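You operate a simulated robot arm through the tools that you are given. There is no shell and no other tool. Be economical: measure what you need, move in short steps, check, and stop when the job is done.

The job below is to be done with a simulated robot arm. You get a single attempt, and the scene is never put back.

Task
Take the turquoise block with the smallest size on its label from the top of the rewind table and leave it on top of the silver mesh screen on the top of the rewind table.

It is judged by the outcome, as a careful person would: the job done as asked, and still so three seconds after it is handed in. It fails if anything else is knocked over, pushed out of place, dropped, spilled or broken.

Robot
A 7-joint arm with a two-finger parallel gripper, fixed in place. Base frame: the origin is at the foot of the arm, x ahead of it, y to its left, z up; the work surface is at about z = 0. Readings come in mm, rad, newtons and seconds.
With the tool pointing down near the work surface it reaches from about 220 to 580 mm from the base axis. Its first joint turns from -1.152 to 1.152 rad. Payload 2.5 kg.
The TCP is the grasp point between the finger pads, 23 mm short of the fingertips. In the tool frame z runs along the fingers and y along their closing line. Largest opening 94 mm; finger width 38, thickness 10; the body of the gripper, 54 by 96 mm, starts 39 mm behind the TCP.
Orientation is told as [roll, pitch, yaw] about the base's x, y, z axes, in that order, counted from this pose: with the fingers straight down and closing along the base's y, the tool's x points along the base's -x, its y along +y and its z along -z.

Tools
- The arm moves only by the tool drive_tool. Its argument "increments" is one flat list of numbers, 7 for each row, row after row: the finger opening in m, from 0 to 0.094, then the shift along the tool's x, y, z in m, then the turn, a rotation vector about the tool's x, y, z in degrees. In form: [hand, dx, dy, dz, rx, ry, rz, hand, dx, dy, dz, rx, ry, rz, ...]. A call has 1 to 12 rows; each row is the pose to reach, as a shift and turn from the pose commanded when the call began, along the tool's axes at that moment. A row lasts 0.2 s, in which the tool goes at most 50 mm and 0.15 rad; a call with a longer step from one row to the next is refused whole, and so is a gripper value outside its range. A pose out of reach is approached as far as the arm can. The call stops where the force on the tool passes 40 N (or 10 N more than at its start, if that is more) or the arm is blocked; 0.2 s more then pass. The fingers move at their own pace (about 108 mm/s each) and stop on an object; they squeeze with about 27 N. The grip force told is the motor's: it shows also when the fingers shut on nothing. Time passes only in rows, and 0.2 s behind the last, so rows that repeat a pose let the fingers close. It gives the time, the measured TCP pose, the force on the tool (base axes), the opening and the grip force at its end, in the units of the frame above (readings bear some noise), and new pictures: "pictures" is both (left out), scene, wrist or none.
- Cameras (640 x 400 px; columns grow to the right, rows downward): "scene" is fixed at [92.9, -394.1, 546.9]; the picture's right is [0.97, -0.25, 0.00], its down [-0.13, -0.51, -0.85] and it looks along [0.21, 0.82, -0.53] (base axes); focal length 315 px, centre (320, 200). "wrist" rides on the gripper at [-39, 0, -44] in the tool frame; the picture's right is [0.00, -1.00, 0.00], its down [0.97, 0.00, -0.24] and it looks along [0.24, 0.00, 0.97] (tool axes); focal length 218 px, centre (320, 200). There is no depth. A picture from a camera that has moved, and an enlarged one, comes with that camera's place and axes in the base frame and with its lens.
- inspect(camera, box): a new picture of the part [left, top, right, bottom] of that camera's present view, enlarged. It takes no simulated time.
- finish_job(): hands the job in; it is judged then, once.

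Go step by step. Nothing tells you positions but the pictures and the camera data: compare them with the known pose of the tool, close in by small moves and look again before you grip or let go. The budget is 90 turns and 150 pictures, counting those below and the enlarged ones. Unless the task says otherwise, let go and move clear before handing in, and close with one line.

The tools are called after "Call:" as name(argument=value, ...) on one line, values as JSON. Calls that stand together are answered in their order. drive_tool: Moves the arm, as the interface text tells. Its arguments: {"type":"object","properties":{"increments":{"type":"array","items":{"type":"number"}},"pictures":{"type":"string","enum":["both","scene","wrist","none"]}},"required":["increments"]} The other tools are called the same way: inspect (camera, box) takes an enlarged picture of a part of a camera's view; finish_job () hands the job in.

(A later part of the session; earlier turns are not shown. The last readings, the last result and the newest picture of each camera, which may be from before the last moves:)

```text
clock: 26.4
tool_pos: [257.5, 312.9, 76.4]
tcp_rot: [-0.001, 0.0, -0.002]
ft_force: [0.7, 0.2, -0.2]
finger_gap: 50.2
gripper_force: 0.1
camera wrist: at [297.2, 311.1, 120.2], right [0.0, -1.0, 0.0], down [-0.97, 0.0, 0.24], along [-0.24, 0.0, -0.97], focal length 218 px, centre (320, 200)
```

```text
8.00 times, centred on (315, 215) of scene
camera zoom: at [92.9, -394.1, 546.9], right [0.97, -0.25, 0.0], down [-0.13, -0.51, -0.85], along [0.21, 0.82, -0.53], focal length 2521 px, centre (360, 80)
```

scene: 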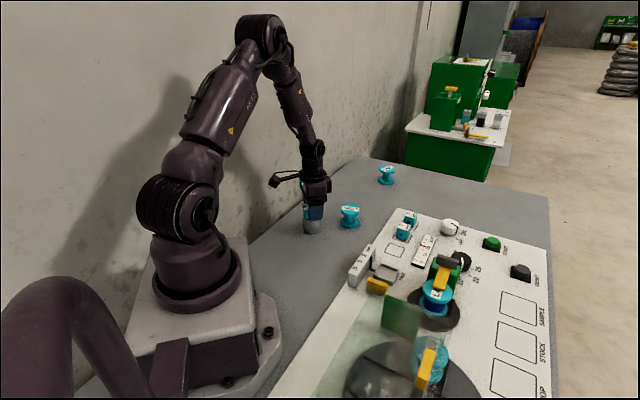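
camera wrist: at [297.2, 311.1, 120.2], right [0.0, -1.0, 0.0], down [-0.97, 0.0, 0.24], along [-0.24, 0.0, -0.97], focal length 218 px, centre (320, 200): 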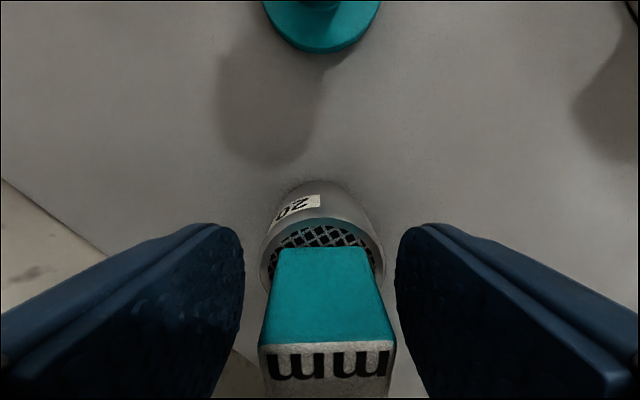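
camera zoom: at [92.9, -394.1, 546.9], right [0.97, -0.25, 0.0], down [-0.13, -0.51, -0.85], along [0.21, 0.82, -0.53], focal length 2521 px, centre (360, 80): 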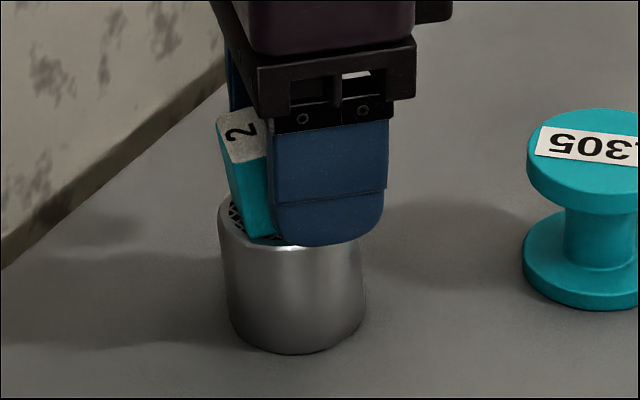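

The block and the cylinder look slightly tilted. I'll look closely before any more time passes.

Call:
inspect(camera="wrist", box=[220, 170, 420, 400])

Call:
inspect(camera="scene", box=[298, 195, 334, 237])

```text
1.74 times, centred on (320, 285) of wrist
camera zoom: at [297.2, 311.1, 120.2], right [0.0, -1.0, 0.0], down [-0.97, 0.0, 0.24], along [-0.24, 0.0, -0.97], focal length 380 px, centre (320, 52)
```

zoom: 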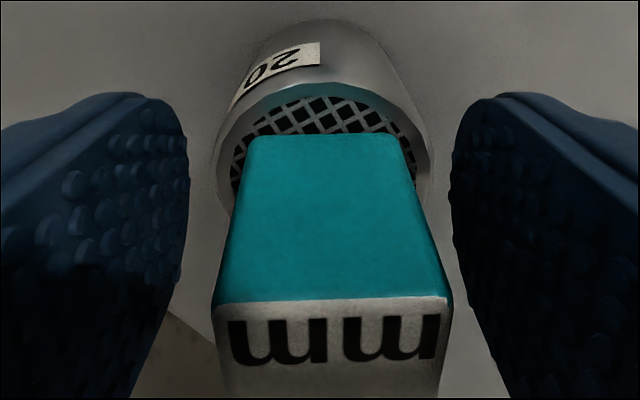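

```text
9.52 times, centred on (316, 216) of scene
camera zoom: at [92.9, -394.1, 546.9], right [0.97, -0.25, 0.0], down [-0.13, -0.51, -0.85], along [0.21, 0.82, -0.53], focal length 3002 px, centre (358, 48)
```

zoom: 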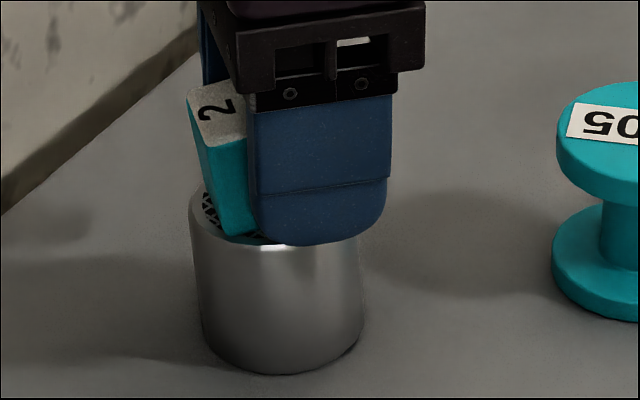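

It's tipping toward the arm. I'll close on the block right away to catch it.

Call:
drive_tool(increments=[0.0, 0, 0, 0, 0, 0, 0])

Call:
inspect(camera="scene", box=[290, 190, 340, 240])

```text
clock: 26.8
tool_pos: [257.3, 310.4, 76.7]
tcp_rot: [-0.001, -0.001, 0.001]
ft_force: [-0.2, -0.1, 1.0]
finger_gap: 29.2
gripper_force: 27.2
camera wrist: at [297.1, 311.1, 120.2], right [0.0, -1.0, 0.0], down [-0.97, 0.0, 0.24], along [-0.24, 0.0, -0.97], focal length 218 px, centre (320, 200)
```

scene: 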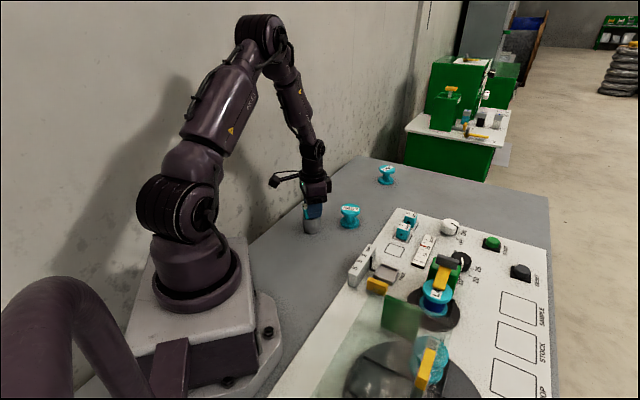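
wrist: 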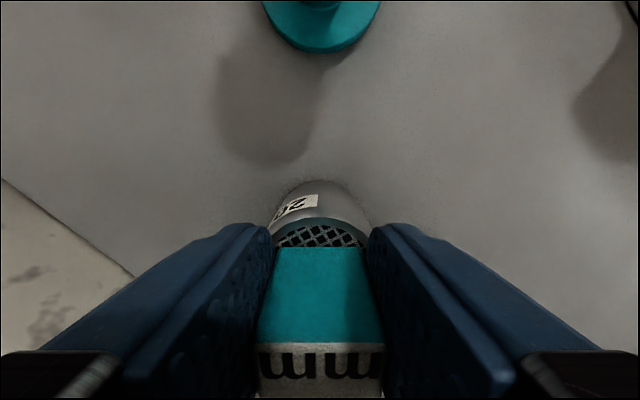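

```text
8.00 times, centred on (315, 215) of scene
camera zoom: at [92.9, -394.1, 546.9], right [0.97, -0.25, 0.0], down [-0.13, -0.51, -0.85], along [0.21, 0.82, -0.53], focal length 2521 px, centre (360, 80)
```

zoom: 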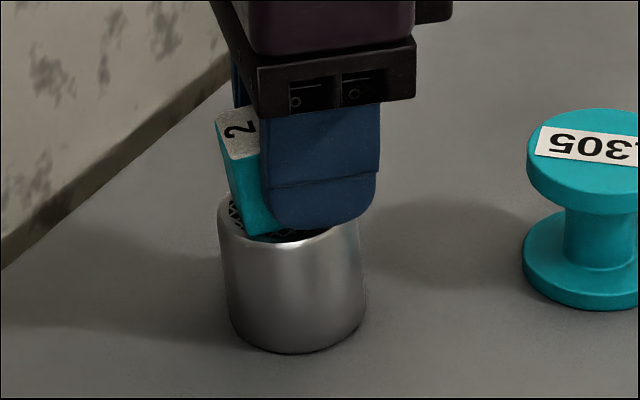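

The lean hasn't changed in 0.4 s, so it was resting there and not falling; it's now held again. I'll lift it clear slowly to see the cylinder's state before placing it again.

Call:
drive_tool(increments=[0.0, 0, 0, -0.001, 0, 0, 0, 0.0, 0, 0, -0.003, 0, 0, 0, 0.0, 0, 0, -0.006, 0, 0, 0, 0.0, 0, 0, -0.01, 0, 0, 0, 0.0, 0, 0, -0.014, 0, 0, 0, 0.0, 0, 0, -0.018, 0, 0, 0, 0.0, 0, 0, -0.022, 0, 0, 0, 0.0, 0, 0, -0.025, 0, 0, 0])

Call:
inspect(camera="scene", box=[290, 180, 340, 240])

Call:
inspect(camera="wrist", box=[220, 150, 420, 400])

```text
clock: 28.6
tool_pos: [257.9, 312.3, 100.9]
tcp_rot: [-0.001, 0.0, 0.001]
ft_force: [-0.1, -0.4, 0.0]
finger_gap: 29.2
gripper_force: 27.2
camera wrist: at [297.1, 311.4, 144.6], right [0.0, -1.0, 0.0], down [-0.97, 0.0, 0.24], along [-0.24, 0.0, -0.97], focal length 218 px, centre (320, 200)
```

scene: 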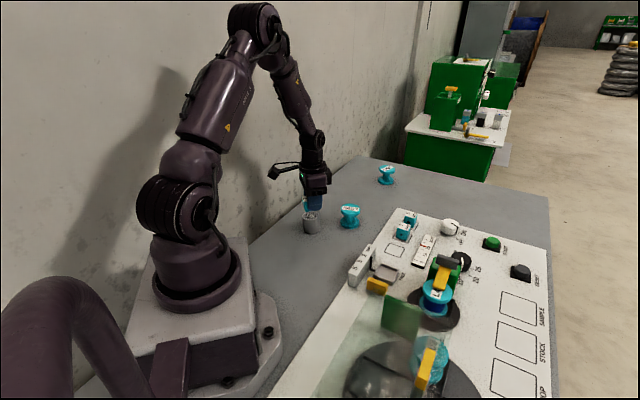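
wrist: 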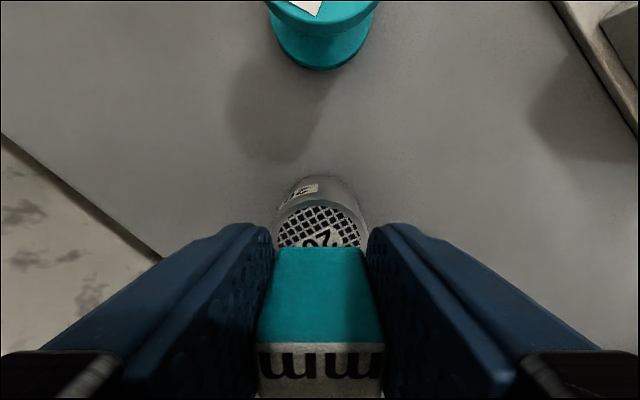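

```text
6.67 times, centred on (315, 210) of scene
camera zoom: at [92.9, -394.1, 546.9], right [0.97, -0.25, 0.0], down [-0.13, -0.51, -0.85], along [0.21, 0.82, -0.53], focal length 2101 px, centre (353, 133)
```

zoom: 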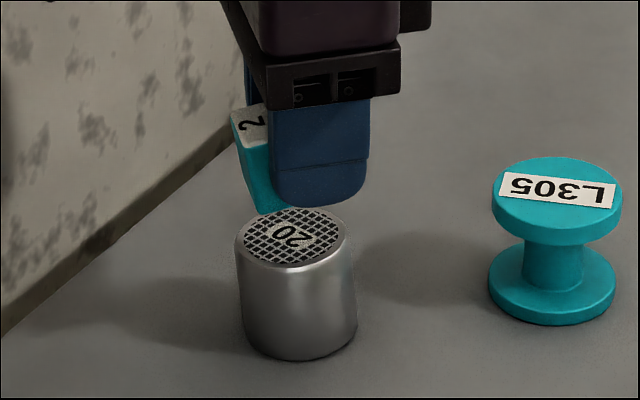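

```text
1.60 times, centred on (320, 275) of wrist
camera zoom: at [297.1, 311.4, 144.6], right [0.0, -1.0, 0.0], down [-0.97, 0.0, 0.24], along [-0.24, 0.0, -0.97], focal length 349 px, centre (320, 80)
```

zoom: 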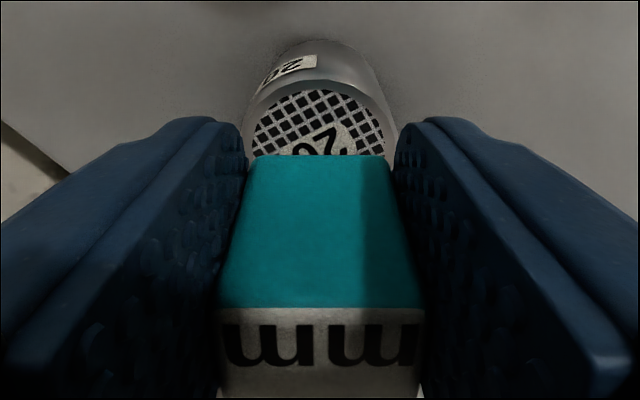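

Call:
drive_tool(increments=[0.0, 0, 0, -0.003, 0, 0, 0, 0.0, 0, 0, -0.008, 0, 0, 0, 0.0, 0, 0, -0.014, 0, 0, 0, 0.0, 0, 0, -0.02, 0, 0, 0, 0.0, 0, 0, -0.025, 0, 0, 0], pictures="none")

Call:
inspect(camera="scene", box=[298, 203, 328, 237])

Call:
inspect(camera="scene", box=[290, 160, 340, 240])

Call:
inspect(camera="wrist", box=[220, 130, 420, 400])

```text
clock: 29.8
tool_pos: [257.8, 311.7, 126.4]
tcp_rot: [0.0, -0.001, 0.001]
ft_force: [-0.5, 0.1, 0.0]
finger_gap: 29.6
gripper_force: 26.8
```

```text
11.76 times, centred on (313, 220) of scene
camera zoom: at [92.9, -394.1, 546.9], right [0.97, -0.25, 0.0], down [-0.13, -0.51, -0.85], along [0.21, 0.82, -0.53], focal length 3708 px, centre (402, -35)
```

zoom: 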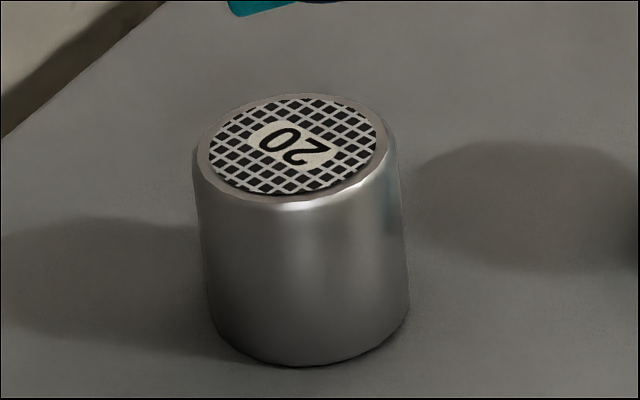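

```text
5.00 times, centred on (315, 200) of scene
camera zoom: at [92.9, -394.1, 546.9], right [0.97, -0.25, 0.0], down [-0.13, -0.51, -0.85], along [0.21, 0.82, -0.53], focal length 1576 px, centre (345, 200)
```

zoom: 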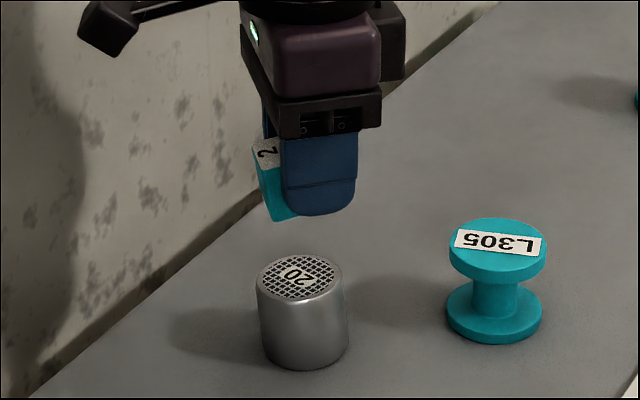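

```text
1.48 times, centred on (320, 265) of wrist
camera zoom: at [297.1, 310.5, 170.2], right [0.0, -1.0, 0.0], down [-0.97, 0.0, 0.24], along [-0.24, 0.0, -0.97], focal length 323 px, centre (320, 104)
```

zoom: 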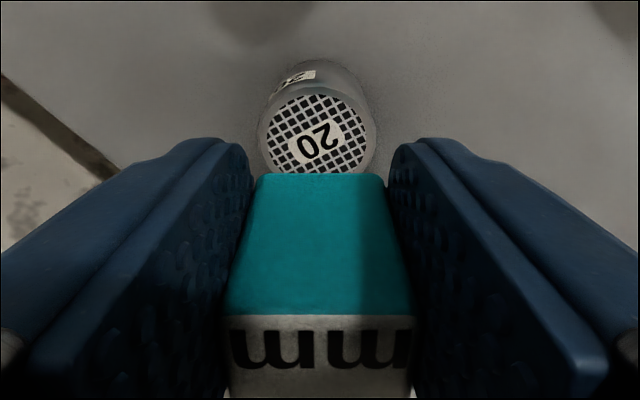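

The cylinder seems to lean a few degrees. I'll let a moment pass and compare.

Call:
drive_tool(increments=[0.0, 0, 0, 0, 0, 0, 0, 0.0, 0, 0, 0, 0, 0, 0, 0.0, 0, 0, 0, 0, 0, 0, 0.0, 0, 0, 0, 0, 0, 0, 0.0, 0, 0, 0, 0, 0, 0], pictures="none")

Call:
inspect(camera="scene", box=[298, 203, 328, 237])

```text
clock: 31.0
tool_pos: [257.9, 311.4, 125.3]
tcp_rot: [0.0, -0.002, -0.002]
ft_force: [0.3, 0.2, -1.3]
finger_gap: 29.1
gripper_force: 27.0
```

```text
11.76 times, centred on (313, 220) of scene
camera zoom: at [92.9, -394.1, 546.9], right [0.97, -0.25, 0.0], down [-0.13, -0.51, -0.85], along [0.21, 0.82, -0.53], focal length 3708 px, centre (402, -35)
```

zoom: 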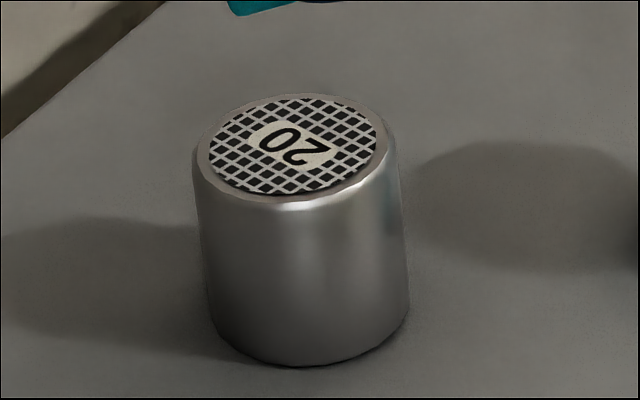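

The lean of about 5° is steady, so the cylinder may be resting on something. I'll back off toward +x and tilt the wrist camera for a side look at its base, still holding the block.

Call:
drive_tool(increments=[0.0, -0.003, 0, -0.002, 0, 1, 0, 0.0, -0.01, 0, -0.004, 0, 4, 0, 0.0, -0.02, 0, -0.005, 0, 9, 0, 0.0, -0.031, 0, -0.005, 0, 14, 0, 0.0, -0.042, 0, -0.005, 0, 20, 0, 0.0, -0.053, 0, -0.005, 0, 26, 0, 0.0, -0.064, 0, -0.005, 0, 32, 0, 0.0, -0.074, 0, -0.005, 0, 38, 0, 0.0, -0.082, 0, -0.005, 0, 43, 0, 0.0, -0.085, 0, -0.005, 0, 45, 0, 0.0, -0.085, 0, -0.005, 0, 45, 0])

Call:
inspect(camera="scene", box=[280, 180, 350, 240])

```text
clock: 33.4
tool_pos: [343.5, 310.4, 129.7]
tcp_rot: [-0.001, 0.785, 0.002]
ft_force: [-0.7, -0.1, -0.5]
finger_gap: 29.2
gripper_force: 26.8
camera wrist: at [402.1, 310.1, 133.9], right [0.0, -1.0, 0.0], down [-0.52, 0.0, 0.86], along [-0.86, 0.0, -0.52], focal length 218 px, centre (320, 200)
```

scene: 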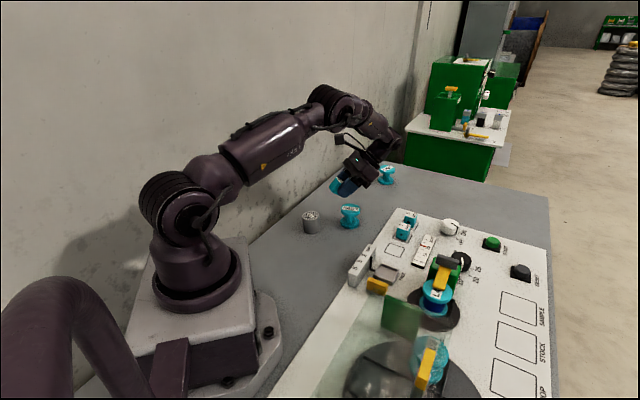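
wrist: 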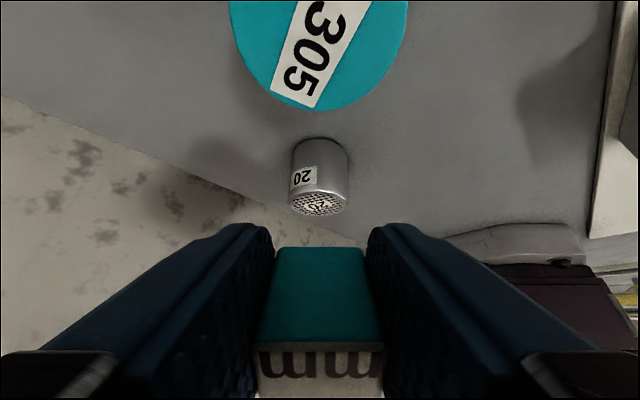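

```text
6.67 times, centred on (315, 210) of scene
camera zoom: at [92.9, -394.1, 546.9], right [0.97, -0.25, 0.0], down [-0.13, -0.51, -0.85], along [0.21, 0.82, -0.53], focal length 2101 px, centre (353, 133)
```

zoom: 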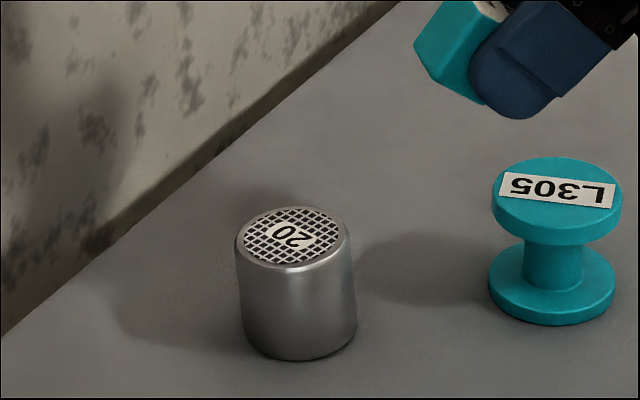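

Call:
inspect(camera="wrist", box=[270, 120, 370, 230])

Call:
inspect(camera="scene", box=[301, 220, 325, 236])

```text
3.64 times, centred on (320, 175) of wrist
camera zoom: at [402.1, 310.1, 133.9], right [0.0, -1.0, 0.0], down [-0.52, 0.0, 0.86], along [-0.86, 0.0, -0.52], focal length 794 px, centre (320, 291)
```

zoom: 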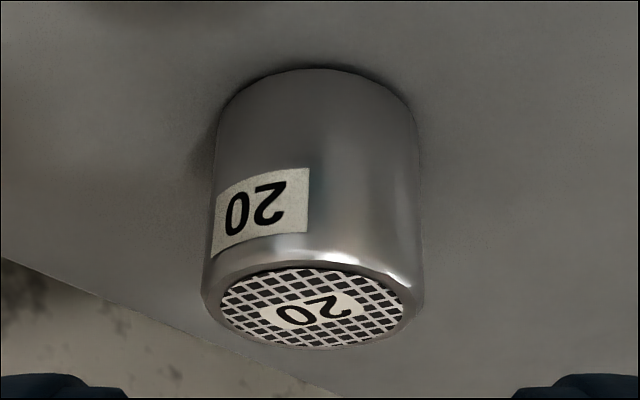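

```text
16.00 times, centred on (313, 228) of scene
camera zoom: at [92.9, -394.1, 546.9], right [0.97, -0.25, 0.0], down [-0.13, -0.51, -0.85], along [0.21, 0.82, -0.53], focal length 5042 px, centre (432, -248)
```

zoom: 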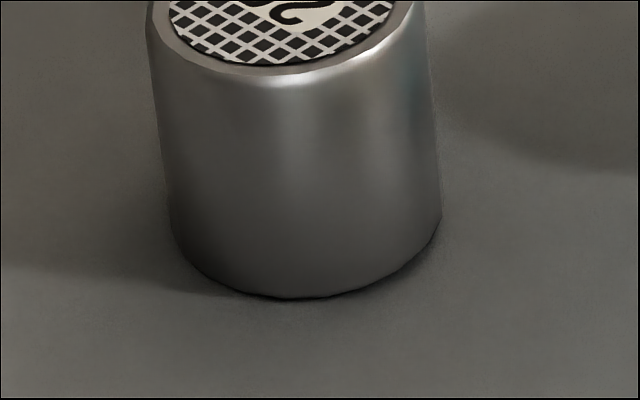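

The cylinder's lean is small and steady. The block is now skewed in the grip, which makes a clean placement harder. I'll set it down on open table near (330, 225) so it stands flat, then re-grip it squarely.

Call:
drive_tool(increments=[0.0, 0, -0.003, 0, 0, -1, 0, 0.0, 0, -0.01, 0, 0, -4, 0, 0.0, 0, -0.02, 0, 0, -8, 0, 0.0, 0, -0.031, 0, 0, -13, 0, 0.0, 0, -0.042, 0, 0, -18, 0, 0.0, 0, -0.053, 0, 0, -23, 0, 0.0, 0, -0.064, 0, 0, -28, 0, 0.0, 0, -0.074, 0, 0, -32, 0, 0.0, 0, -0.082, 0, 0, -35, 0, 0.0, 0, -0.085, 0, 0, -36, 0, 0.0, 0, -0.085, 0, 0, -36, 0])

Call:
inspect(camera="scene", box=[330, 180, 390, 240])

Call:
inspect(camera="scene", box=[298, 203, 328, 237])

```text
clock: 35.8
tool_pos: [341.8, 226.3, 130.3]
tcp_rot: [-0.001, 0.156, 0.0]
ft_force: [-0.1, 0.8, -0.9]
finger_gap: 28.9
gripper_force: 26.5
camera wrist: at [388.0, 225.7, 168.1], right [0.0, -1.0, 0.0], down [-0.92, 0.0, 0.39], along [-0.39, 0.0, -0.92], focal length 218 px, centre (320, 200)
```

scene: 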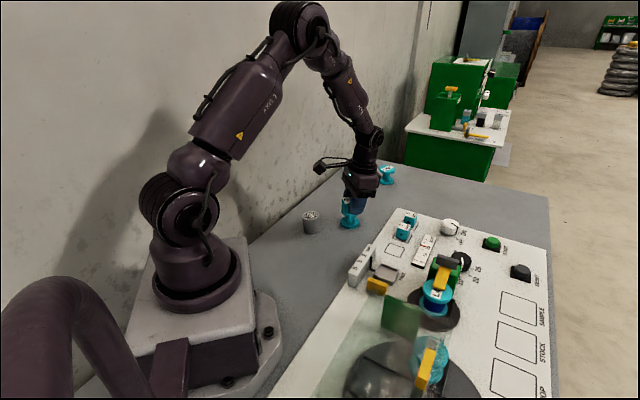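
wrist: 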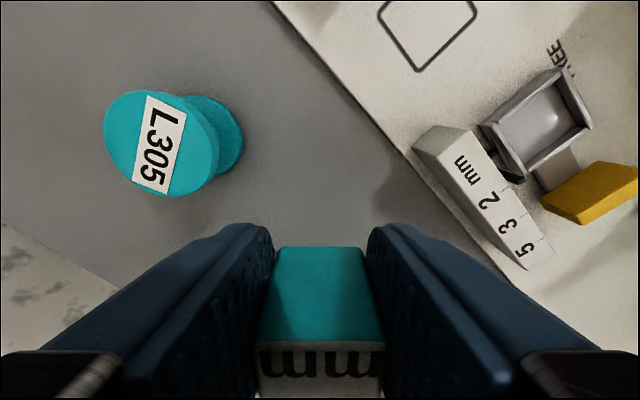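

```text
6.67 times, centred on (360, 210) of scene
camera zoom: at [92.9, -394.1, 546.9], right [0.97, -0.25, 0.0], down [-0.13, -0.51, -0.85], along [0.21, 0.82, -0.53], focal length 2101 px, centre (53, 133)
```

zoom: 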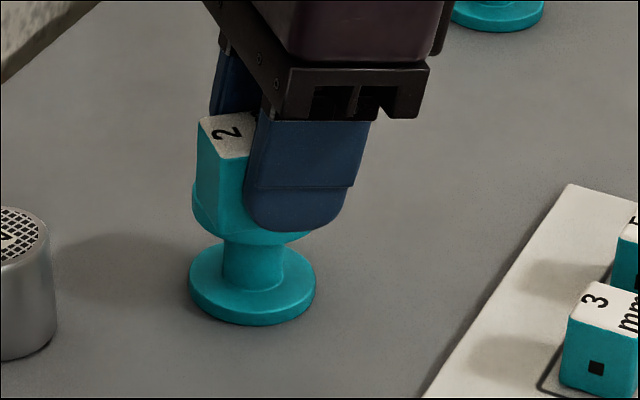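

```text
11.76 times, centred on (313, 220) of scene
camera zoom: at [92.9, -394.1, 546.9], right [0.97, -0.25, 0.0], down [-0.13, -0.51, -0.85], along [0.21, 0.82, -0.53], focal length 3708 px, centre (402, -35)
```

zoom: 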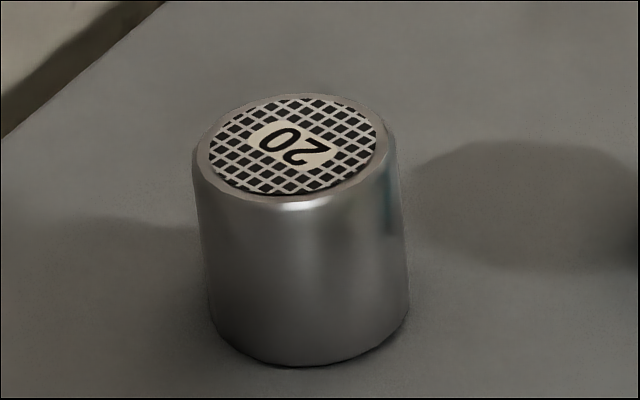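

The block looks level at this tilt. I'll lower it to the table.

Call:
drive_tool(increments=[0.0, -0.0008, 0, 0.005, 0, 0, 0, 0.0, -0.0024, 0, 0.015, 0, 0, 0, 0.0, -0.0043, 0, 0.027, 0, 0, 0, 0.0, -0.0062, 0, 0.039, 0, 0, 0, 0.0, -0.0081, 0, 0.051, 0, 0, 0, 0.0, -0.01, 0, 0.063, 0, 0, 0, 0.0, -0.0116, 0, 0.073, 0, 0, 0, 0.0, -0.0128, 0, 0.081, 0, 0, 0, 0.0, -0.0133, 0, 0.084, 0, 0, 0, 0.0, -0.0133, 0, 0.084, 0, 0, 0])

Call:
inspect(camera="scene", box=[330, 200, 390, 260])

```text
clock: 38.0
tool_pos: [342.9, 226.6, 45.9]
tcp_rot: [0.0, 0.158, 0.0]
ft_force: [0.5, 0.0, -0.8]
finger_gap: 29.2
gripper_force: 27.3
camera wrist: at [388.5, 225.9, 83.5], right [0.0, -1.0, 0.0], down [-0.92, 0.0, 0.39], along [-0.39, 0.0, -0.92], focal length 218 px, centre (320, 200)
```

scene: 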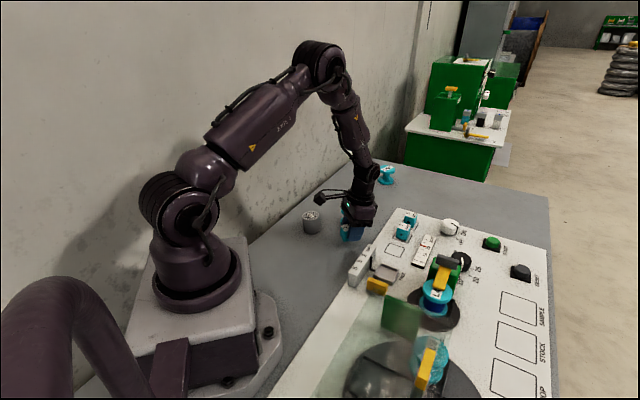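
wrist: 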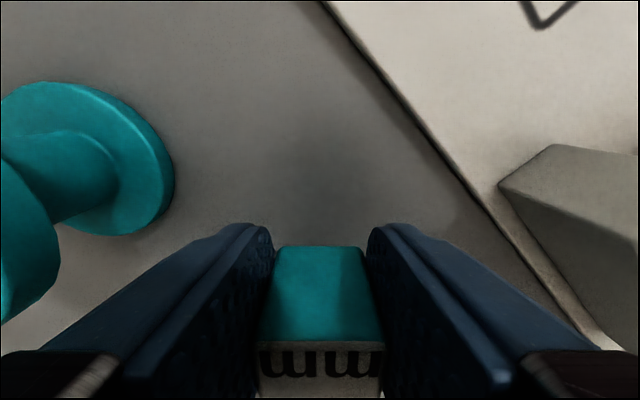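

```text
6.67 times, centred on (360, 230) of scene
camera zoom: at [92.9, -394.1, 546.9], right [0.97, -0.25, 0.0], down [-0.13, -0.51, -0.85], along [0.21, 0.82, -0.53], focal length 2101 px, centre (53, 0)
```

zoom: 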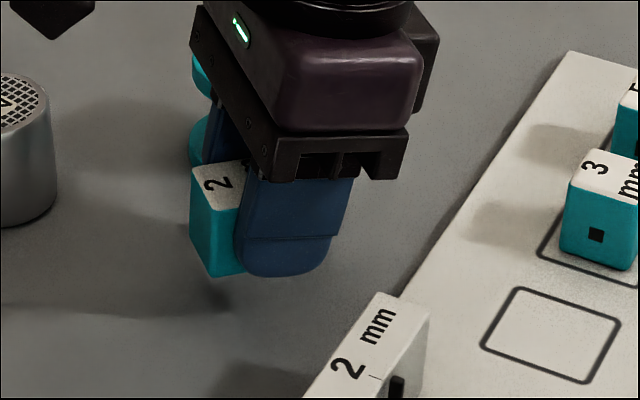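

The block still leans about 10°. Resting its low edge on the table and opening gently should let it settle flat, so I'll lower it in fine steps.

Call:
drive_tool(increments=[0.0, -0.0005, 0, 0.003, 0, 0, 0, 0.0, -0.001, 0, 0.006, 0, 0, 0, 0.0, -0.0014, 0, 0.009, 0, 0, 0, 0.0, -0.0018, 0, 0.011, 0, 0, 0], pictures="none")

Call:
inspect(camera="scene", box=[335, 215, 375, 255])

```text
clock: 39.0
tool_pos: [342.7, 227.2, 34.4]
tcp_rot: [0.0, 0.156, 0.0]
ft_force: [0.6, -0.1, -0.1]
finger_gap: 29.0
gripper_force: 27.3
```

```text
10.00 times, centred on (355, 235) of scene
camera zoom: at [92.9, -394.1, 546.9], right [0.97, -0.25, 0.0], down [-0.13, -0.51, -0.85], along [0.21, 0.82, -0.53], focal length 3152 px, centre (-30, -150)
```

zoom: 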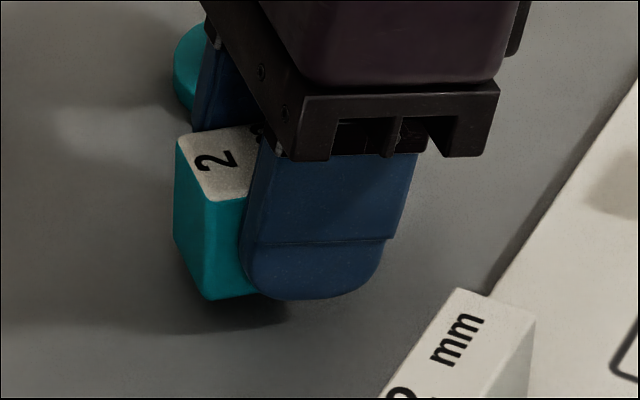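

Call:
drive_tool(increments=[0.0, -0.0002, 0, 0.001, 0, 0, 0, 0.0, -0.0003, 0, 0.002, 0, 0, 0, 0.0, -0.0005, 0, 0.003, 0, 0, 0, 0.0, -0.0006, 0, 0.004, 0, 0, 0], pictures="none")

Call:
drive_tool(increments=[0.0, -0.0002, 0, 0.001, 0, 0, 0, 0.0, -0.0003, 0, 0.002, 0, 0, 0], pictures="none")

Call:
inspect(camera="scene", box=[335, 215, 375, 255])

```text
clock: 40.0
tool_pos: [342.2, 225.9, 30.9]
tcp_rot: [-0.001, 0.157, -0.001]
ft_force: [-0.1, -0.4, -0.4]
finger_gap: 28.6
gripper_force: 26.8
```

```text
clock: 40.6
tool_pos: [342.5, 224.7, 28.1]
tcp_rot: [0.001, 0.157, 0.001]
ft_force: [-0.6, -0.1, 0.1]
finger_gap: 28.9
gripper_force: 26.7
```

```text
10.00 times, centred on (355, 235) of scene
camera zoom: at [92.9, -394.1, 546.9], right [0.97, -0.25, 0.0], down [-0.13, -0.51, -0.85], along [0.21, 0.82, -0.53], focal length 3152 px, centre (-30, -150)
```

zoom: 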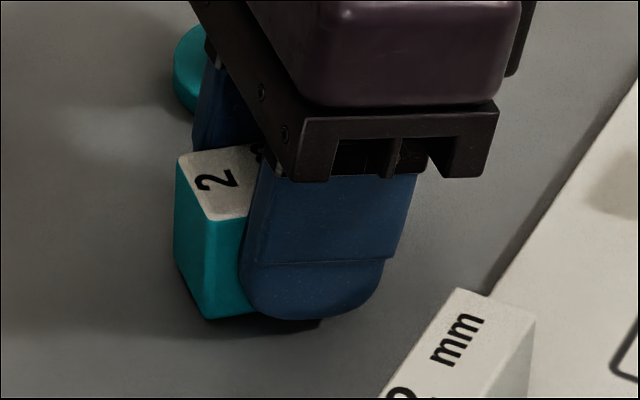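

Call:
drive_tool(increments=[0.0, -0.0001, 0, 0.0005, 0, 0, 0, 0.0, -0.0002, 0, 0.001, 0, 0, 0], pictures="none")

Call:
drive_tool(increments=[0.0, -0.0001, 0, 0.0005, 0, 0, 0, 0.0, -0.0002, 0, 0.001, 0, 0, 0], pictures="none")

```text
clock: 41.2
tool_pos: [344.6, 225.2, 27.8]
tcp_rot: [0.002, 0.156, 0.001]
ft_force: [0.4, 0.5, -0.8]
finger_gap: 29.1
gripper_force: 27.4
```

```text
clock: 41.8
tool_pos: [343.9, 226.1, 26.3]
tcp_rot: [0.0, 0.159, 0.001]
ft_force: [-0.8, -1.8, 4.9]
finger_gap: 29.1
gripper_force: 27.3
```

It's just touching (about 5 N). I'll open gently and look.

Call:
drive_tool(increments=[0.031, 0, 0, 0, 0, 0, 0, 0.036, 0, 0, 0, 0, 0, 0, 0.045, 0, 0, 0, 0, 0, 0, 0.05, 0, 0, 0, 0, 0, 0], pictures="wrist")

Call:
inspect(camera="scene", box=[335, 215, 375, 255])

```text
clock: 42.8
tool_pos: [343.2, 226.0, 27.3]
tcp_rot: [-0.001, 0.156, -0.001]
ft_force: [1.0, 0.6, 0.1]
finger_gap: 49.9
gripper_force: 0.0
camera wrist: at [389.3, 225.4, 64.2], right [0.0, -1.0, 0.0], down [-0.92, 0.0, 0.39], along [-0.39, 0.0, -0.92], focal length 218 px, centre (320, 200)
```

wrist: 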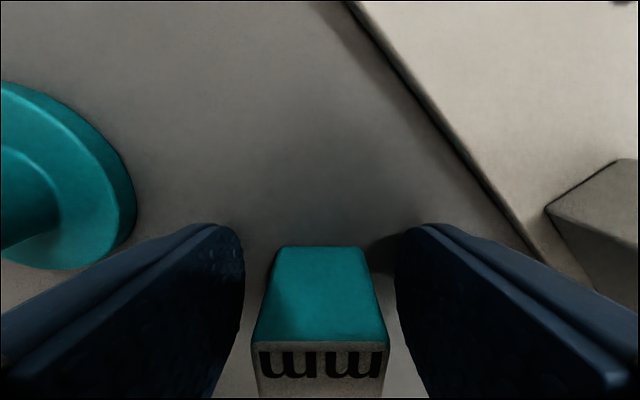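

```text
10.00 times, centred on (355, 235) of scene
camera zoom: at [92.9, -394.1, 546.9], right [0.97, -0.25, 0.0], down [-0.13, -0.51, -0.85], along [0.21, 0.82, -0.53], focal length 3152 px, centre (-30, -150)
```

zoom: 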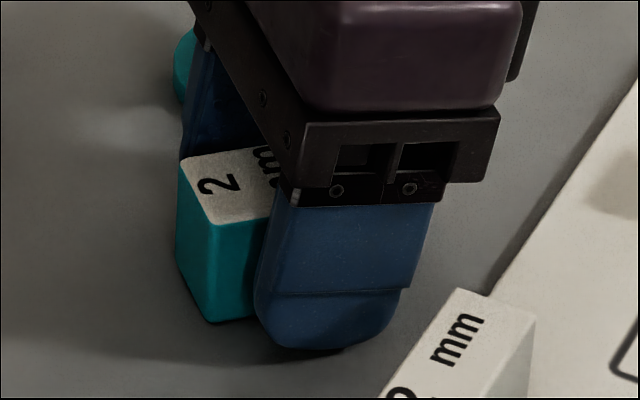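

The block stands flat on the table. I'll back off upward, straighten the tool, and look from above.

Call:
drive_tool(increments=[0.05, 0.0016, 0, -0.01, 0, 0, 0, 0.05, 0.0047, 0, -0.03, 0, 0, 0, 0.05, 0.0078, 0, -0.05, 0, 0, 0, 0.05, 0.011, 0, -0.07, 0, -4.5, 0, 0.05, 0.011, 0, -0.07, 0, -9, 0, 0.05, 0.011, 0, -0.07, 0, -9, 0])

Call:
inspect(camera="scene", box=[298, 203, 328, 237])

```text
clock: 44.2
tool_pos: [343.1, 226.1, 96.9]
tcp_rot: [0.001, -0.002, 0.002]
ft_force: [-0.8, -0.9, -1.1]
finger_gap: 49.9
gripper_force: 0.0
camera wrist: at [382.5, 225.9, 140.5], right [0.0, -1.0, 0.0], down [-0.97, 0.0, 0.24], along [-0.24, 0.0, -0.97], focal length 218 px, centre (320, 200)
```

scene: 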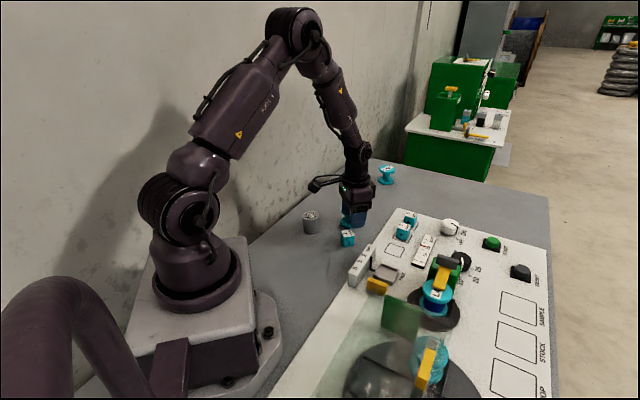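
wrist: 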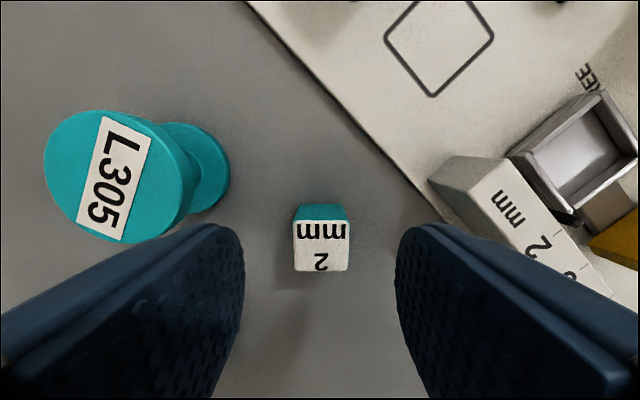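

```text
11.76 times, centred on (313, 220) of scene
camera zoom: at [92.9, -394.1, 546.9], right [0.97, -0.25, 0.0], down [-0.13, -0.51, -0.85], along [0.21, 0.82, -0.53], focal length 3708 px, centre (402, -35)
```

zoom: 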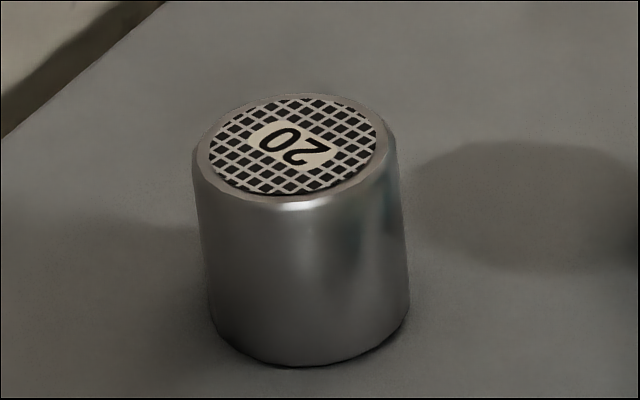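

The block stands upright at about (329, 225), 32 mm tall and aligned with the tool. I'll re-grip it centred, with the fingertips about 7 mm above the table.

Call:
drive_tool(increments=[0.05, 0.0138, 0, 0, 0, 0, 0, 0.05, 0.0138, 0, 0.02, 0, 0, 0, 0.05, 0.0138, 0, 0.04, 0, 0, 0, 0.05, 0.0138, 0, 0.055, 0, 0, 0, 0.05, 0.0138, 0, 0.066, 0, 0, 0, 0.05, 0.0138, 0, 0.066, 0, 0, 0])

Call:
inspect(camera="scene", box=[335, 215, 375, 255])

```text
clock: 45.6
tool_pos: [329.3, 226.0, 32.0]
tcp_rot: [0.001, 0.0, 0.0]
ft_force: [0.2, 0.4, 0.7]
finger_gap: 49.9
gripper_force: 0.0
camera wrist: at [369.0, 225.7, 75.6], right [0.0, -1.0, 0.0], down [-0.97, 0.0, 0.24], along [-0.24, 0.0, -0.97], focal length 218 px, centre (320, 200)
```

scene: 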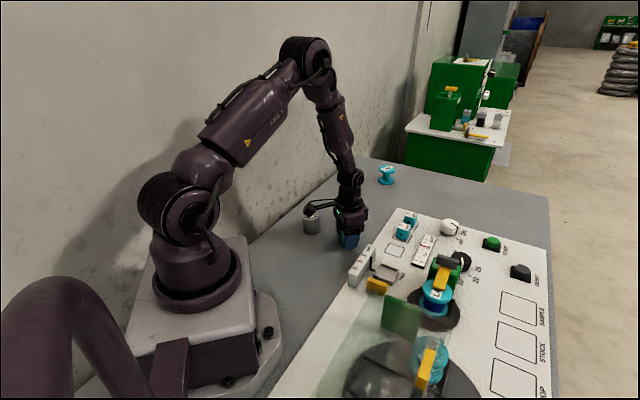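
wrist: 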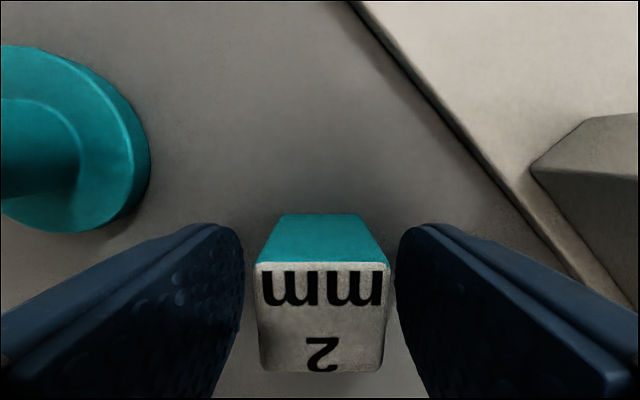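

```text
10.00 times, centred on (355, 235) of scene
camera zoom: at [92.9, -394.1, 546.9], right [0.97, -0.25, 0.0], down [-0.13, -0.51, -0.85], along [0.21, 0.82, -0.53], focal length 3152 px, centre (-30, -150)
```

zoom: 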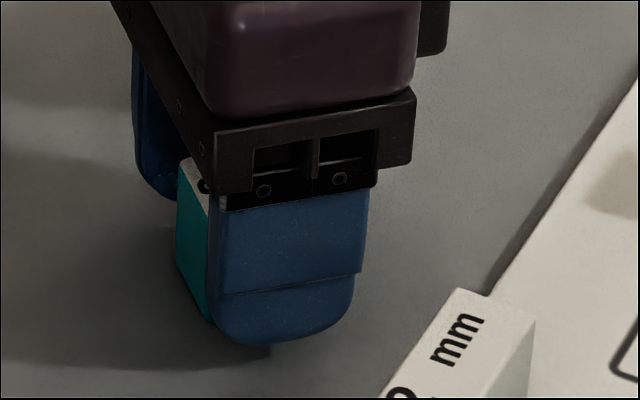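

Call:
drive_tool(increments=[0.01, 0, 0, 0, 0, 0, 0, 0.01, 0, 0, 0, 0, 0, 0, 0.01, 0, 0, 0, 0, 0, 0], pictures="none")

Call:
drive_tool(increments=[0.01, 0, 0, -0.002, 0, 0, 0, 0.01, 0, 0, -0.006, 0, 0, 0, 0.01, 0, 0, -0.012, 0, 0, 0, 0.01, 0, 0, -0.019, 0, 0, 0, 0.01, 0, 0, -0.027, 0, 0, 0, 0.01, 0, 0, -0.036, 0, 0, 0, 0.01, 0, 0, -0.046, 0, 0, 0, 0.01, 0, 0, -0.056, 0, 0, 0, 0.01, 0, 0, -0.066, 0, 0, 0, 0.01, 0, 0, -0.076, 0, 0, 0, 0.01, 0, 0, -0.084, 0, 0, 0, 0.01, 0, 0, -0.088, 0, 0, 0])

```text
clock: 46.4
tool_pos: [329.8, 226.2, 31.1]
tcp_rot: [0.001, 0.002, 0.001]
ft_force: [-0.3, -0.1, 0.3]
finger_gap: 29.0
gripper_force: 26.6
```

```text
clock: 49.0
tool_pos: [328.1, 226.2, 119.4]
tcp_rot: [-0.001, -0.002, -0.001]
ft_force: [-0.7, 0.0, -0.4]
finger_gap: 29.3
gripper_force: 27.4
camera wrist: at [367.6, 226.3, 163.0], right [0.0, -1.0, 0.0], down [-0.97, 0.0, 0.24], along [-0.24, 0.0, -0.97], focal length 218 px, centre (320, 200)
```

scene: 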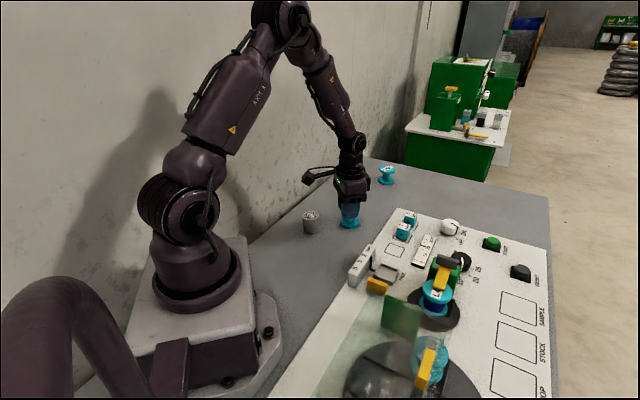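
wrist: 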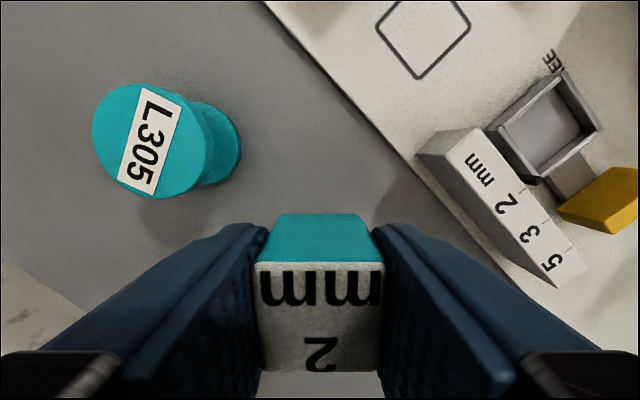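

The block is now upright and well seated in the grip. I'll carry it back over the cylinder, aiming very slightly toward its raised side.

Call:
drive_tool(increments=[0.01, 0.0015, 0.0017, 0, 0, 0, 0, 0.01, 0.0058, 0.0068, 0, 0, 0, 0, 0.01, 0.0125, 0.0147, 0, 0, 0, 0, 0.01, 0.0205, 0.0241, 0, 0, 0, 0, 0.01, 0.0292, 0.0343, 0, 0, 0, 0, 0.01, 0.038, 0.0447, 0, 0, 0, 0, 0.01, 0.0467, 0.055, 0, 0, 0, 0, 0.01, 0.0553, 0.065, 0, 0, 0, 0, 0.01, 0.063, 0.0741, 0, 0, 0, 0, 0.01, 0.069, 0.0812, 0, 0, 0, 0, 0.01, 0.0725, 0.0853, 0, 0, 0, 0, 0.01, 0.0725, 0.0853, 0, 0, 0, 0])

Call:
inspect(camera="wrist", box=[240, 140, 400, 260])

Call:
inspect(camera="scene", box=[285, 170, 345, 240])

```text
clock: 51.6
tool_pos: [256.4, 312.0, 120.5]
tcp_rot: [0.001, 0.001, 0.002]
ft_force: [1.0, -0.3, 0.1]
finger_gap: 29.1
gripper_force: 26.6
camera wrist: at [296.0, 311.3, 164.0], right [0.0, -1.0, 0.0], down [-0.97, 0.0, 0.24], along [-0.24, 0.0, -0.97], focal length 218 px, centre (320, 200)
```

scene: 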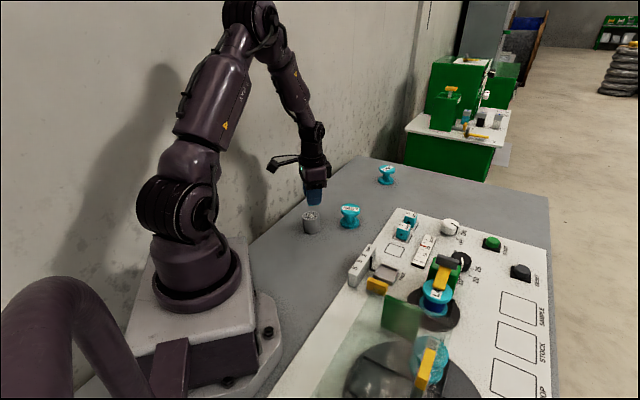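
wrist: 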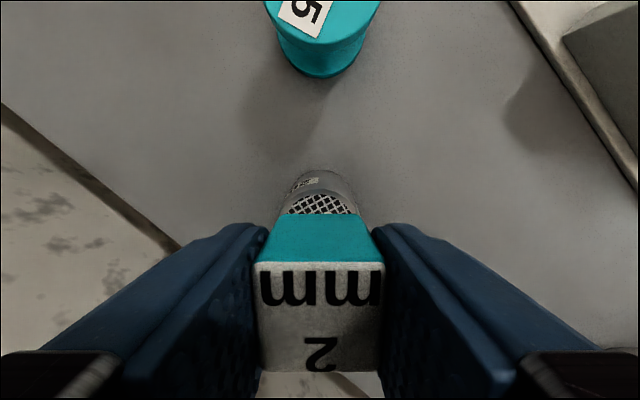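

```text
3.33 times, centred on (320, 200) of wrist
camera zoom: at [296.0, 311.3, 164.0], right [0.0, -1.0, 0.0], down [-0.97, 0.0, 0.24], along [-0.24, 0.0, -0.97], focal length 728 px, centre (320, 200)
```

zoom: 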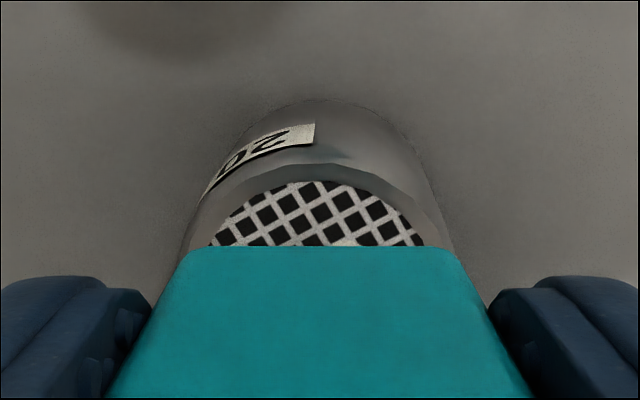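

```text
5.71 times, centred on (315, 205) of scene
camera zoom: at [92.9, -394.1, 546.9], right [0.97, -0.25, 0.0], down [-0.13, -0.51, -0.85], along [0.21, 0.82, -0.53], focal length 1801 px, centre (349, 171)
```

zoom: 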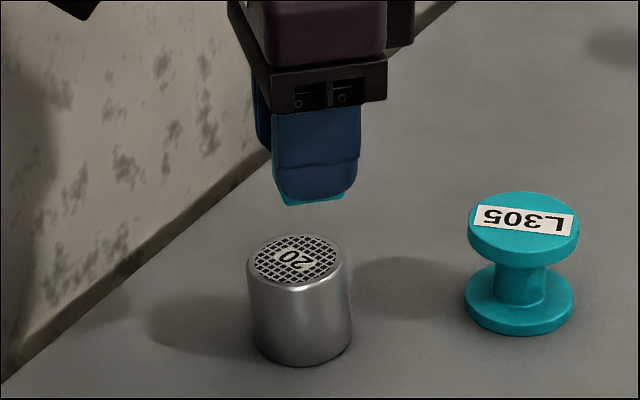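

Call:
drive_tool(increments=[0.01, 0, 0, 0.003, 0, 0, 0, 0.01, 0, 0, 0.01, 0, 0, 0, 0.01, 0, 0, 0.018, 0, 0, 0, 0.01, 0, 0, 0.026, 0, 0, 0, 0.01, 0, 0, 0.033, 0, 0, 0, 0.01, 0, 0, 0.038, 0, 0, 0, 0.01, 0, 0, 0.038, 0, 0, 0], pictures="none")

Call:
drive_tool(increments=[0.01, 0, 0, 0.001, 0, 0, 0, 0.01, 0, 0, 0.002, 0, 0, 0], pictures="none")

Call:
inspect(camera="scene", box=[295, 195, 335, 240])

```text
clock: 53.2
tool_pos: [257.1, 311.3, 80.8]
tcp_rot: [-0.002, 0.001, 0.001]
ft_force: [-0.4, -0.6, 0.2]
finger_gap: 29.1
gripper_force: 27.0
```

```text
clock: 53.8
tool_pos: [256.0, 310.5, 79.5]
tcp_rot: [0.0, 0.002, -0.002]
ft_force: [-0.7, -0.7, 0.2]
finger_gap: 28.9
gripper_force: 27.0
```

```text
8.89 times, centred on (315, 218) of scene
camera zoom: at [92.9, -394.1, 546.9], right [0.97, -0.25, 0.0], down [-0.13, -0.51, -0.85], along [0.21, 0.82, -0.53], focal length 2801 px, centre (364, 44)
```

zoom: 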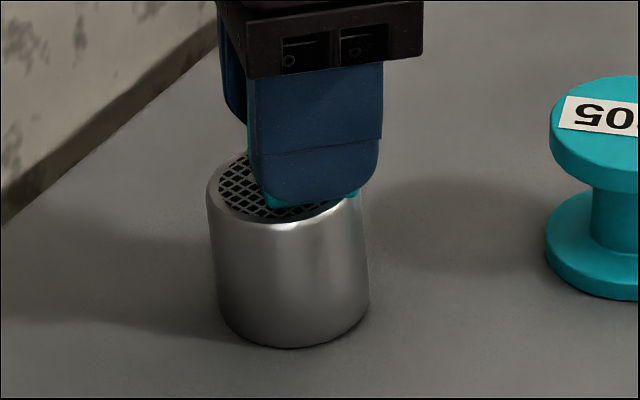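

Call:
drive_tool(increments=[0.01, 0, 0, 0.001, 0, 0, 0, 0.01, 0, 0, 0.002, 0, 0, 0], pictures="none")

Call:
drive_tool(increments=[0.01, 0, 0, 0.0005, 0, 0, 0, 0.01, 0, 0, 0.001, 0, 0, 0], pictures="none")

Call:
inspect(camera="scene", box=[295, 195, 335, 240])

```text
clock: 54.4
tool_pos: [257.9, 311.5, 78.7]
tcp_rot: [0.003, -0.003, 0.001]
ft_force: [0.8, -0.8, 15.8]
finger_gap: 29.0
gripper_force: 26.8
```

```text
clock: 55.0
tool_pos: [257.7, 312.7, 76.4]
tcp_rot: [0.001, 0.0, 0.0]
ft_force: [1.0, -0.9, 22.5]
finger_gap: 29.2
gripper_force: 26.5
```

```text
8.89 times, centred on (315, 218) of scene
camera zoom: at [92.8, -394.2, 546.8], right [0.97, -0.25, 0.0], down [-0.13, -0.51, -0.85], along [0.21, 0.82, -0.53], focal length 2801 px, centre (364, 44)
```

zoom: 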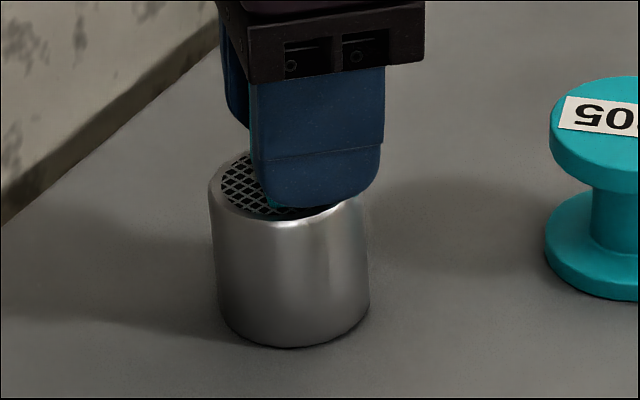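

The block is seated with its weight toward the raised side, and the cylinder holds firm. I'll ease the pressure and open only slightly to see how it behaves.

Call:
drive_tool(increments=[0.01, 0, 0, -0.0005, 0, 0, 0, 0.01, 0, 0, -0.001, 0, 0, 0, 0.01, 0, 0, -0.001, 0, 0, 0], pictures="none")

Call:
inspect(camera="scene", box=[295, 195, 335, 240])

Call:
inspect(camera="wrist", box=[240, 140, 400, 260])

```text
clock: 55.8
tool_pos: [256.2, 311.6, 77.0]
tcp_rot: [0.001, 0.0, -0.001]
ft_force: [1.2, 0.2, 14.0]
finger_gap: 29.2
gripper_force: 27.1
```

```text
8.89 times, centred on (315, 218) of scene
camera zoom: at [92.8, -394.1, 546.8], right [0.97, -0.25, 0.0], down [-0.13, -0.51, -0.85], along [0.21, 0.82, -0.53], focal length 2801 px, centre (364, 44)
```

zoom: 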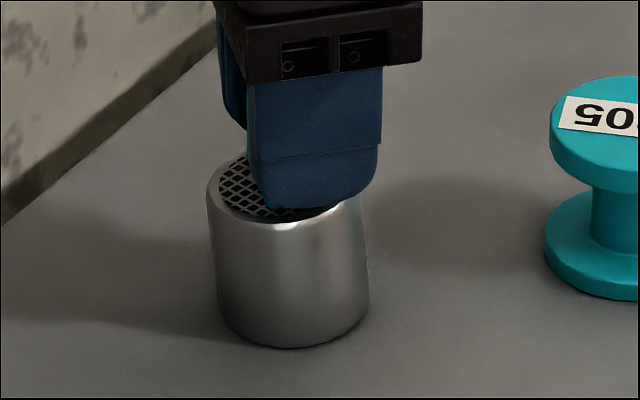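

```text
3.33 times, centred on (320, 200) of wrist
camera zoom: at [295.8, 311.2, 121.4], right [0.0, -1.0, 0.0], down [-0.97, 0.0, 0.24], along [-0.24, 0.0, -0.97], focal length 728 px, centre (320, 200)
```

zoom: 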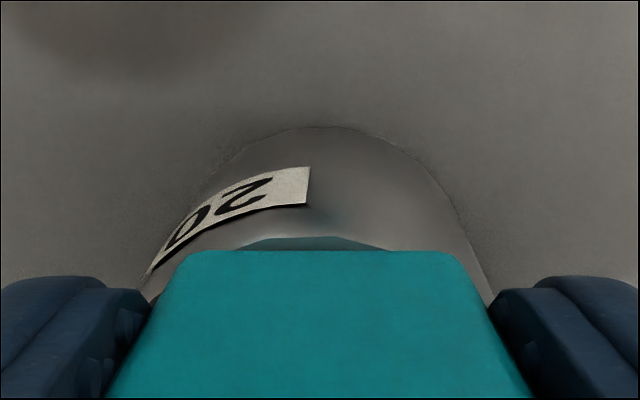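

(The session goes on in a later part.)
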